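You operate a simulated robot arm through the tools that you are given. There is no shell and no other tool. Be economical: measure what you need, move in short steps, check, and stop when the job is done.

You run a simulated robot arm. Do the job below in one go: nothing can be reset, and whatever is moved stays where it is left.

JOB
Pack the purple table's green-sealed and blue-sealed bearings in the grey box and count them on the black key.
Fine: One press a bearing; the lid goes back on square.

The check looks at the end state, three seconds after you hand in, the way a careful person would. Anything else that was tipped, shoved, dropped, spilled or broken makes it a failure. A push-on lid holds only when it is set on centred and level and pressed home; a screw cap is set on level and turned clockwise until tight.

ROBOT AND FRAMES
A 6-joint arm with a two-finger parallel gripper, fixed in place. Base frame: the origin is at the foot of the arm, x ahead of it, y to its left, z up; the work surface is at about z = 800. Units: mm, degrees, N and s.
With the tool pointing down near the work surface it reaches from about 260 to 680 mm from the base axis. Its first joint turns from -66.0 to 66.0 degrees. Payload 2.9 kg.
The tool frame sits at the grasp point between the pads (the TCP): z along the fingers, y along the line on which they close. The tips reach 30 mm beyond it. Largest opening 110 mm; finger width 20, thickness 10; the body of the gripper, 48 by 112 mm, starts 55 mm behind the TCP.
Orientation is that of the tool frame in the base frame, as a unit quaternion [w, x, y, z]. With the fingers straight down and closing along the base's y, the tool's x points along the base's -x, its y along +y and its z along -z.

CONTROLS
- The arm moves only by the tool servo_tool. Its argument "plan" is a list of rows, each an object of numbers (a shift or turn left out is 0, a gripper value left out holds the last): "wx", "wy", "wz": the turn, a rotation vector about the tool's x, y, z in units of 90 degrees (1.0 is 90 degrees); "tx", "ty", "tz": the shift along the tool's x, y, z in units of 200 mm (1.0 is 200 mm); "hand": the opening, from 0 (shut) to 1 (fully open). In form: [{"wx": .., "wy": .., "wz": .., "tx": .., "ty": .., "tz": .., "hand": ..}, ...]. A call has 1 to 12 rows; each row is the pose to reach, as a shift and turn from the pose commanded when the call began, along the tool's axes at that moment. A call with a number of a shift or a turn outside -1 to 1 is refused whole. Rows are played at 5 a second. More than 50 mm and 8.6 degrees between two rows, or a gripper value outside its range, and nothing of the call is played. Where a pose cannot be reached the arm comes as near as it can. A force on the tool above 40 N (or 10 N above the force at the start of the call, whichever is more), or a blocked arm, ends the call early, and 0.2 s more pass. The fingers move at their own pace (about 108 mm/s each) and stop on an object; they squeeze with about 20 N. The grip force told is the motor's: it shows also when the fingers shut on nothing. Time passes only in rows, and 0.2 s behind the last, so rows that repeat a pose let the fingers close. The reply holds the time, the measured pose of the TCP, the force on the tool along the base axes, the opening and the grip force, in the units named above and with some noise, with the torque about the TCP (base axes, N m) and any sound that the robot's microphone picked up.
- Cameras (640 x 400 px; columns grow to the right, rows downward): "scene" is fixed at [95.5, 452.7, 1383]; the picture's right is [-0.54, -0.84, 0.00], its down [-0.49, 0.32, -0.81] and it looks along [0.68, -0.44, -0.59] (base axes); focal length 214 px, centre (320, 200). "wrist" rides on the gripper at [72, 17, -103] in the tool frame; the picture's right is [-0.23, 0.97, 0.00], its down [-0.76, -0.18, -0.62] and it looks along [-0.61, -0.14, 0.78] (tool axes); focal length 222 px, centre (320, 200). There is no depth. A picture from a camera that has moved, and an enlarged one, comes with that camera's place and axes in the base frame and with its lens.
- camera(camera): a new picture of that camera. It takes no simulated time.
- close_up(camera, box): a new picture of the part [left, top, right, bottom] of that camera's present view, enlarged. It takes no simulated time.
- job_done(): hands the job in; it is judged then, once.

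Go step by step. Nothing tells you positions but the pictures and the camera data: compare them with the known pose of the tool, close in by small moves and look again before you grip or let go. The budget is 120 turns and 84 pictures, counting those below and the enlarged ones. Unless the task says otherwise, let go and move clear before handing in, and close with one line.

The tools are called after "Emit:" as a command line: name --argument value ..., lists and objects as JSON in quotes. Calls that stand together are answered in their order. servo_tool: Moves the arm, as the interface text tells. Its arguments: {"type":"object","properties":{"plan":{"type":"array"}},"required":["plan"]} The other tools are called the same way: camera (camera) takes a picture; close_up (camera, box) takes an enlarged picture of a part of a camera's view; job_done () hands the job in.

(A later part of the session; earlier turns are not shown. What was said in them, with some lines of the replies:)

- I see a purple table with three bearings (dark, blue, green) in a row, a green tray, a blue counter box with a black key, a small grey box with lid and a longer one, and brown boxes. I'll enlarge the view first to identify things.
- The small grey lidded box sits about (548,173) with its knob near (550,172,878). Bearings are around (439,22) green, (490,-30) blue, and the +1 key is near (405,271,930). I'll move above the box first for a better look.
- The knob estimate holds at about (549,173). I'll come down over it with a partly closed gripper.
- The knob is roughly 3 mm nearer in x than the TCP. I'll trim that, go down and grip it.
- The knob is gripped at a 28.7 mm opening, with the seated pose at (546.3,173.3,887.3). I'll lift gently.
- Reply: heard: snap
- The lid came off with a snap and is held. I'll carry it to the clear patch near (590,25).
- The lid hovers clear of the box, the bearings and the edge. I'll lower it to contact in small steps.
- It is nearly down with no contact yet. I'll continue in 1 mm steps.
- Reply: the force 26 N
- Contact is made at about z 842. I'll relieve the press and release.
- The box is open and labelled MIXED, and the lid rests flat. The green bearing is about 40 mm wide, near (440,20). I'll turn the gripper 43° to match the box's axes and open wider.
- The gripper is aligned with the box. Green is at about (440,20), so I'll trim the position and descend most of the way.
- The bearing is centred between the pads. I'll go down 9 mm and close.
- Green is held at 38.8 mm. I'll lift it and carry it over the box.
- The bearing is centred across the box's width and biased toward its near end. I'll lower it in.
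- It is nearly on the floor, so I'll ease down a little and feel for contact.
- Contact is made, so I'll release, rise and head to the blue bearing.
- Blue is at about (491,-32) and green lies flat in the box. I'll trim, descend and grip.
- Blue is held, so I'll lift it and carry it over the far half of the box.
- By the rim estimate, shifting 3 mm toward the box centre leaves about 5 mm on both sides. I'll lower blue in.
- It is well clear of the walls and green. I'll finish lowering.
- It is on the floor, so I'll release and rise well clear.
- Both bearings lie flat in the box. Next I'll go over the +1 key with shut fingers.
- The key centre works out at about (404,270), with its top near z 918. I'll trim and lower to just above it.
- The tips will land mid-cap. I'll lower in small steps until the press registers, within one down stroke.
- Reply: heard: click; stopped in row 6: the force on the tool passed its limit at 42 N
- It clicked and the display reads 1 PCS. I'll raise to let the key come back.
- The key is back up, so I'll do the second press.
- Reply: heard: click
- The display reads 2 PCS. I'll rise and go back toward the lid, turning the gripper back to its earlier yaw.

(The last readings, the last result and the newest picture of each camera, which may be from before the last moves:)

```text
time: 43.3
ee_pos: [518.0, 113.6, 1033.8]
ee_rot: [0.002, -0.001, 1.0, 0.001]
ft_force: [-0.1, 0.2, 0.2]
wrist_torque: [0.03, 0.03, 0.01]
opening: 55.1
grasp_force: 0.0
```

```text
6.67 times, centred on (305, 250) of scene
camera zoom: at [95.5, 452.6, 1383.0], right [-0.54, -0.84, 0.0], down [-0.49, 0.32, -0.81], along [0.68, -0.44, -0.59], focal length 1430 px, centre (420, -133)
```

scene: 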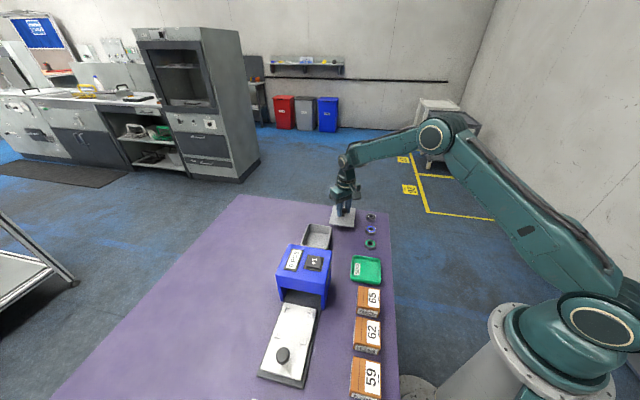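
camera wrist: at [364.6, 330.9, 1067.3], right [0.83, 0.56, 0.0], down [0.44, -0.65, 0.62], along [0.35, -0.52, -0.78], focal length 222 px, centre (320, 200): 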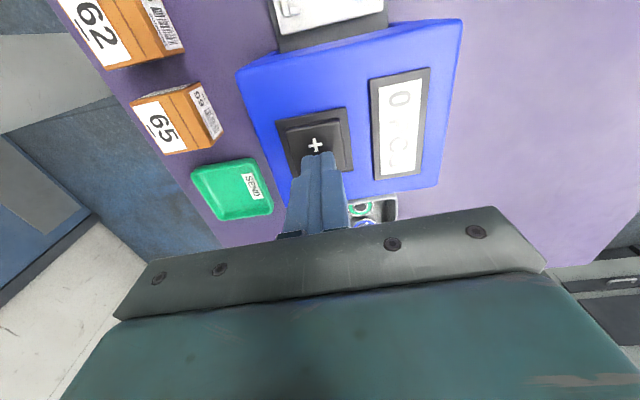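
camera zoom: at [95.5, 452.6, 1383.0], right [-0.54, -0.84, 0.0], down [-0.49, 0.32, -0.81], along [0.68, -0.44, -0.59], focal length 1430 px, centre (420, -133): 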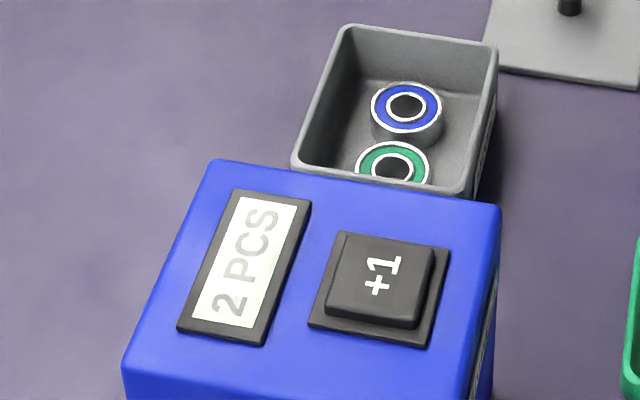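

The count is right and the key is up. Next I'll go over the lid's knob at (590.6,24.2).

Emit:
servo_tool --plan '[{"tx": -0.12, "ty": -0.15}, {"tx": -0.24, "ty": -0.3}, {"tx": -0.363, "ty": -0.447}, {"tx": -0.363, "ty": -0.447, "tz": 0.2}, {"tx": -0.363, "ty": -0.447, "tz": 0.4}, {"tx": -0.363, "ty": -0.447, "tz": 0.6}, {"tx": -0.363, "ty": -0.447, "tz": 0.75}, {"tx": -0.363, "ty": -0.447, "tz": 0.75}]'

Emit:
camera --camera "wrist"

```text
time: 45.1
ee_pos: [591.3, 23.9, 885.6]
ee_rot: [0.001, 0.001, 1.0, 0.0]
ft_force: [0.4, -0.3, -0.3]
wrist_torque: [-0.01, 0.04, -0.02]
opening: 55.0
grasp_force: 0.0
```

```text
42 pictures are left
camera wrist: at [519.3, 39.8, 986.9], right [0.23, 0.97, 0.0], down [0.76, -0.18, 0.63], along [0.61, -0.14, -0.78], focal length 222 px, centre (320, 200)
```

wrist: 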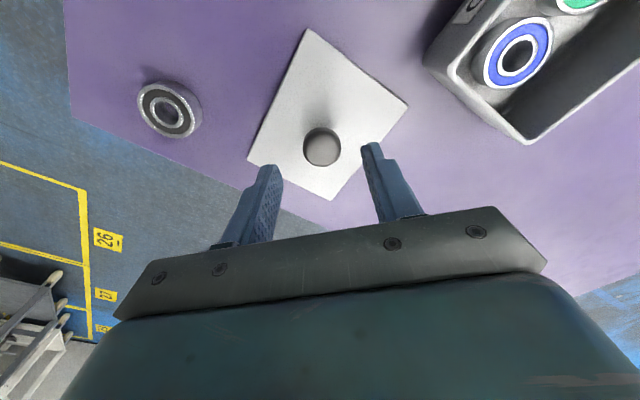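

Emit:
servo_tool --plan '[{"tz": 0.1}, {"tz": 0.18}, {"tz": 0.215}, {"tz": 0.215, "hand": 0.2}, {"tz": 0.215, "hand": 0.1}, {"tz": 0.215, "hand": 0.0}, {"tz": 0.215}]'

Emit:
camera --camera "wrist"

```text
time: 46.7
ee_pos: [590.1, 23.2, 842.7]
ee_rot: [0.001, 0.0, 1.0, 0.001]
ft_force: [-0.4, -0.4, 1.4]
wrist_torque: [0.03, -0.02, -0.03]
opening: 28.7
grasp_force: 20.6
```

```text
41 pictures are left
camera wrist: at [519.8, 39.9, 944.5], right [0.23, 0.97, 0.0], down [0.76, -0.18, 0.62], along [0.61, -0.14, -0.78], focal length 222 px, centre (320, 200)
```

wrist: 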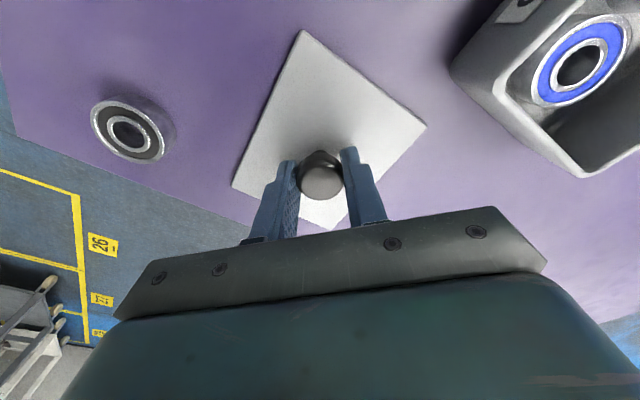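

The knob is held, with the lid in the same place relative to the gripper as when removed. I'll lift and carry it back above the box.

Emit:
servo_tool --plan '[{"tz": -0.05}, {"tz": -0.25}, {"tz": -0.45}, {"tz": -0.525, "tx": 0.045, "ty": 0.15}, {"tz": -0.525, "tx": 0.09, "ty": 0.3}, {"tz": -0.525, "tx": 0.135, "ty": 0.45}, {"tz": -0.525, "tx": 0.18, "ty": 0.6}, {"tz": -0.525, "tx": 0.224, "ty": 0.752}, {"tz": -0.525, "tx": 0.224, "ty": 0.752}, {"tz": -0.525, "tx": 0.224, "ty": 0.752}]'

Emit:
camera --camera "wrist"

Emit:
close_up --camera "scene" --box '[280, 190, 360, 250]'

```text
time: 48.9
ee_pos: [545.2, 174.8, 946.4]
ee_rot: [0.002, 0.001, 1.0, 0.001]
ft_force: [-0.1, 0.7, 0.0]
wrist_torque: [0.03, 0.0, 0.01]
opening: 28.8
grasp_force: 20.3
```

```text
40 pictures are left
camera wrist: at [474.9, 191.2, 1048.9], right [0.23, 0.97, 0.0], down [0.76, -0.18, 0.62], along [0.61, -0.14, -0.78], focal length 222 px, centre (320, 200)
```

wrist: 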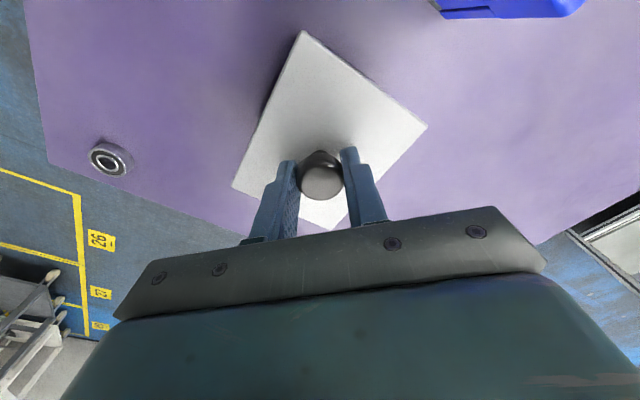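

```text
6.67 times, centred on (320, 220) of scene
camera zoom: at [95.5, 452.7, 1383.0], right [-0.54, -0.84, 0.0], down [-0.49, 0.32, -0.81], along [0.68, -0.44, -0.59], focal length 1430 px, centre (320, 67)
```

zoom: 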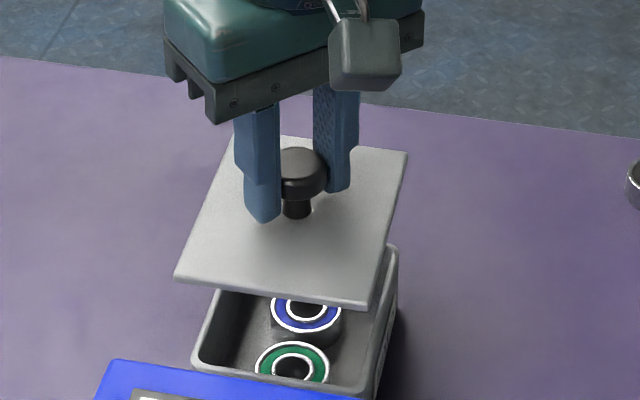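

The pose matches the original lift-off view. I'll lower to just above the rim and check alignment.

Emit:
servo_tool --plan '[{"tz": 0.1}, {"tz": 0.2}, {"tz": 0.25}, {"tz": 0.26}, {"tz": 0.26}]'

Emit:
close_up --camera "scene" --box '[290, 205, 350, 250]'

Emit:
close_up --camera "wrist" --box '[200, 10, 460, 220]'

```text
time: 50.1
ee_pos: [545.7, 173.7, 894.8]
ee_rot: [0.002, 0.0, 1.0, 0.001]
ft_force: [-0.1, -0.6, -0.3]
wrist_torque: [0.02, 0.01, -0.04]
opening: 28.4
grasp_force: 20.0
```

```text
8.89 times, centred on (320, 228) of scene
camera zoom: at [95.5, 452.7, 1383.0], right [-0.54, -0.84, 0.0], down [-0.49, 0.32, -0.81], along [0.68, -0.44, -0.59], focal length 1906 px, centre (320, -44)
```

zoom: 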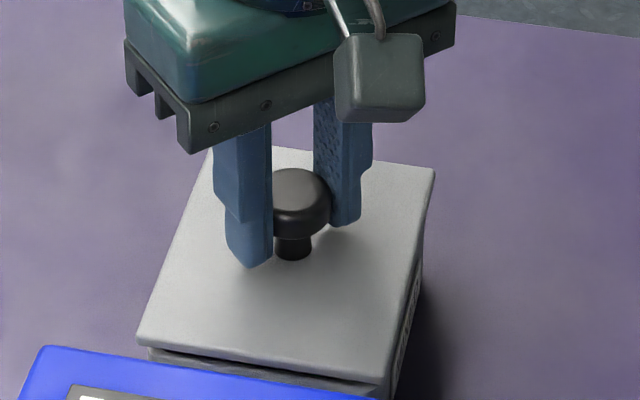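

```text
1.90 times, centred on (330, 115) of wrist
camera zoom: at [474.4, 190.3, 996.7], right [0.23, 0.97, 0.0], down [0.76, -0.18, 0.63], along [0.61, -0.14, -0.78], focal length 423 px, centre (301, 362)
```

zoom: 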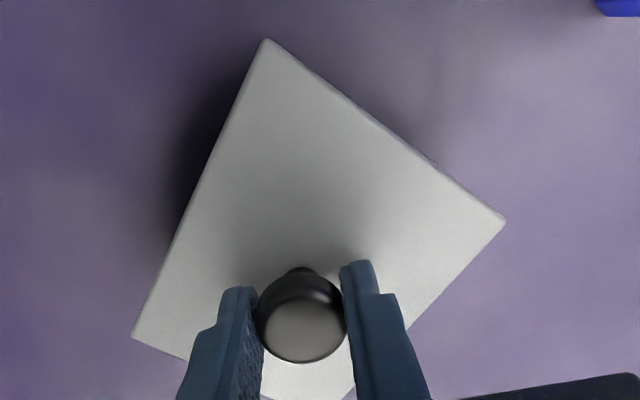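

It is aligned, about 7 mm above its seat. I'll go down in 1 mm steps, with a tiny tilt correction.

Emit:
servo_tool --plan '[{"wy": 0.002}, {"wy": 0.002, "tz": 0.01}, {"wy": 0.002, "tz": 0.02}, {"wy": 0.002, "tz": 0.025}, {"wy": 0.002, "tz": 0.03}, {"wy": 0.002, "tz": 0.035}, {"wy": 0.002, "tz": 0.04}, {"wy": 0.002, "tz": 0.04}]'

Emit:
close_up --camera "scene" --box '[290, 205, 350, 250]'

```text
time: 51.9
ee_pos: [545.6, 173.2, 888.0]
ee_rot: [0.0, 0.0, 1.0, 0.001]
ft_force: [0.2, -0.6, -0.7]
wrist_torque: [-0.01, -0.04, -0.04]
opening: 28.5
grasp_force: 20.0
```

```text
8.89 times, centred on (320, 228) of scene
camera zoom: at [95.5, 452.7, 1383.0], right [-0.54, -0.84, 0.0], down [-0.49, 0.32, -0.81], along [0.68, -0.44, -0.59], focal length 1906 px, centre (320, -44)
```

zoom: 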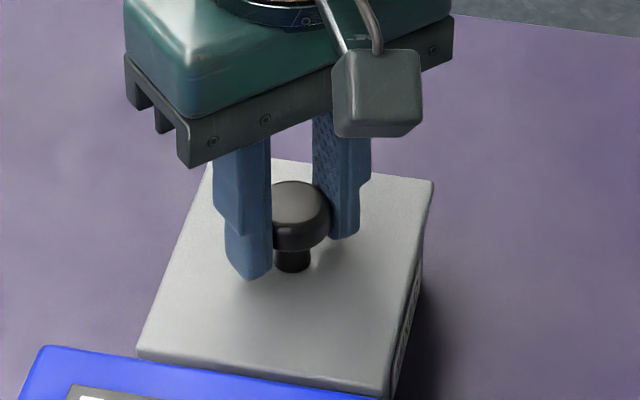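

Almost on the rim with no contact yet. I'll continue in sub-millimetre steps, feeling for contact or a snap.

Emit:
servo_tool --plan '[{"tz": 0.004}, {"tz": 0.008}, {"tz": 0.012}, {"tz": 0.016}, {"tz": 0.016}]'

```text
time: 53.1
ee_pos: [546.8, 174.7, 884.7]
ee_rot: [0.001, 0.0, 1.0, 0.002]
ft_force: [-5.2, -3.3, 24.9]
wrist_torque: [-0.08, 0.07, -0.03]
opening: 28.2
grasp_force: 20.3
```

There is contact at 25 N but no snap yet. I'll let go, shut the fingers above the knob and look before pressing home.

Emit:
servo_tool --plan '[{"tz": -0.012}, {"tz": -0.012, "hand": 0.4}, {"tz": -0.012, "hand": 0.5}, {"tz": -0.1}, {"tz": -0.25}, {"tz": -0.3, "hand": 0.0}, {"tz": -0.3, "hand": 0.0}, {"tz": -0.3}, {"tz": -0.3}]'

Emit:
close_up --camera "scene" --box '[290, 205, 350, 250]'

Emit:
camera --camera "wrist"

```text
time: 55.1
ee_pos: [545.5, 173.8, 944.7]
ee_rot: [0.0, -0.001, 1.0, 0.0]
ft_force: [-0.6, -0.4, -0.4]
wrist_torque: [0.01, 0.01, -0.02]
opening: 0.2
grasp_force: 19.8
heard: snap
```

```text
8.89 times, centred on (320, 228) of scene
camera zoom: at [95.5, 452.7, 1383.0], right [-0.54, -0.84, 0.0], down [-0.49, 0.32, -0.81], along [0.68, -0.44, -0.59], focal length 1906 px, centre (320, -44)
```

zoom: 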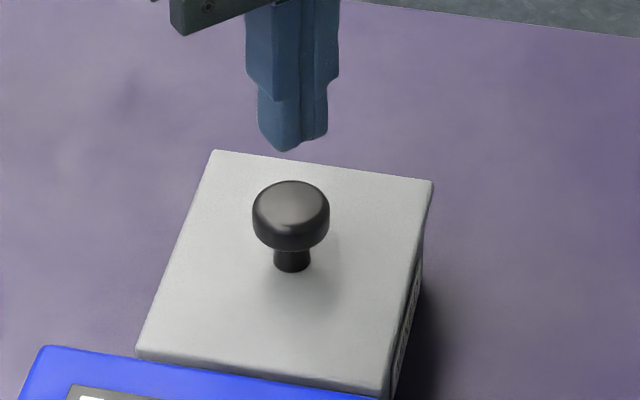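

```text
34 pictures are left
camera wrist: at [475.7, 189.8, 1047.0], right [0.23, 0.97, 0.0], down [0.76, -0.18, 0.62], along [0.61, -0.14, -0.78], focal length 222 px, centre (320, 200)
```

wrist: 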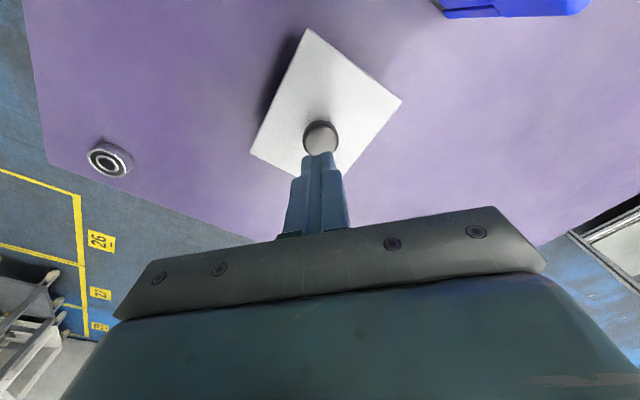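

A snap sounded around the release, but I can't be sure which way it went. I'll press the knob's top straight down with shut fingers to be certain it's home.

Emit:
servo_tool --plan '[{"tz": 0.08, "tx": 0.003}, {"tz": 0.13, "tx": 0.003}, {"tz": 0.15, "tx": 0.003}, {"tz": 0.16, "tx": 0.003}, {"tz": 0.165, "tx": 0.003}, {"tz": 0.17, "tx": 0.003}, {"tz": 0.175, "tx": 0.003}, {"tz": 0.18, "tx": 0.003}, {"tz": 0.185, "tx": 0.003}, {"tz": 0.19, "tx": 0.003}]'

Emit:
close_up --camera "scene" --box '[290, 205, 350, 250]'

```text
time: 57.2
ee_pos: [545.3, 172.9, 911.6]
ee_rot: [0.001, 0.001, 1.0, 0.001]
ft_force: [-5.8, -2.1, 8.5]
wrist_torque: [-0.06, 0.21, 0.03]
opening: 0.0
grasp_force: 19.8
stopped in row 10: the force on the tool passed its limit at 43 N (the readings are from after the stop); the commanded pose is now the measured one
```

```text
8.89 times, centred on (320, 228) of scene
camera zoom: at [95.2, 452.6, 1383.0], right [-0.54, -0.84, 0.0], down [-0.49, 0.32, -0.81], along [0.68, -0.44, -0.59], focal length 1906 px, centre (320, -44)
```

zoom: 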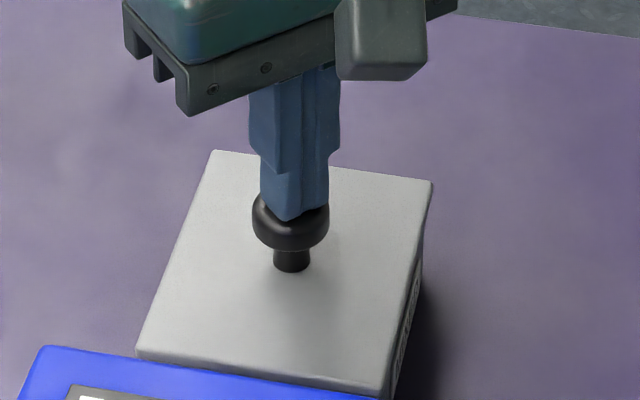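

It took 43 N with no further movement or snap, and the lid outline matches the original seated one. I'll rise clear and inspect.

Emit:
servo_tool --plan '[{"tz": -0.05}, {"tz": -0.2}, {"tz": -0.4}, {"tz": -0.6}, {"tz": -0.8}, {"tz": -0.8}]'

Emit:
close_up --camera "scene" --box '[260, 200, 400, 290]'

Emit:
close_up --camera "wrist" --box '[220, 0, 440, 140]'

```text
time: 58.6
ee_pos: [544.9, 175.4, 1070.3]
ee_rot: [0.001, 0.001, 1.0, 0.001]
ft_force: [1.1, -0.1, 0.1]
wrist_torque: [-0.02, 0.01, 0.0]
opening: 0.0
grasp_force: 19.9
```

```text
4.44 times, centred on (330, 245) of scene
camera zoom: at [95.5, 452.7, 1383.0], right [-0.54, -0.84, 0.0], down [-0.49, 0.32, -0.81], along [0.68, -0.44, -0.59], focal length 953 px, centre (276, 0)
```

zoom: 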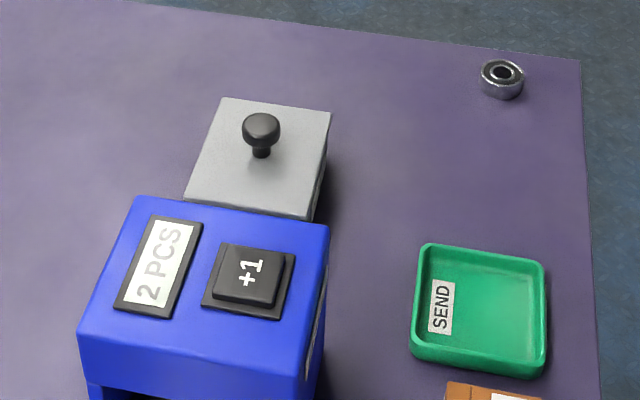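

```text
2.86 times, centred on (330, 70) of wrist
camera zoom: at [473.7, 191.7, 1172.5], right [0.23, 0.97, 0.0], down [0.76, -0.18, 0.62], along [0.61, -0.14, -0.78], focal length 635 px, centre (291, 571)
```

zoom: 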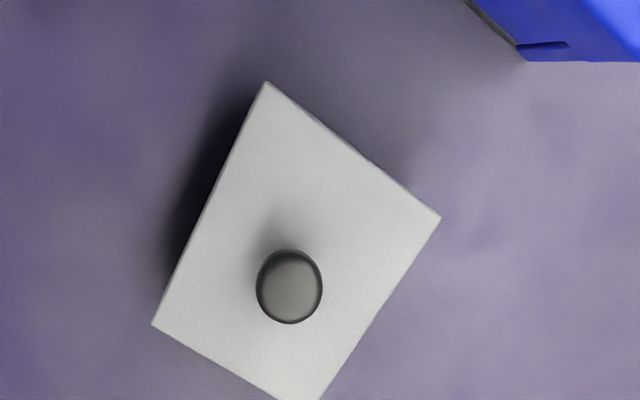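

The lid sits square with its outline matching the original view, the counter shows 2 PCS, and nothing else has moved. The arm is clear, so I'm handing in.

Emit:
job_done

```text
The job is handed in.
```

The green-sealed and blue-sealed bearings are in the grey box, counted with two key presses (display reads 2 PCS), and the lid is back on square and pressed home.
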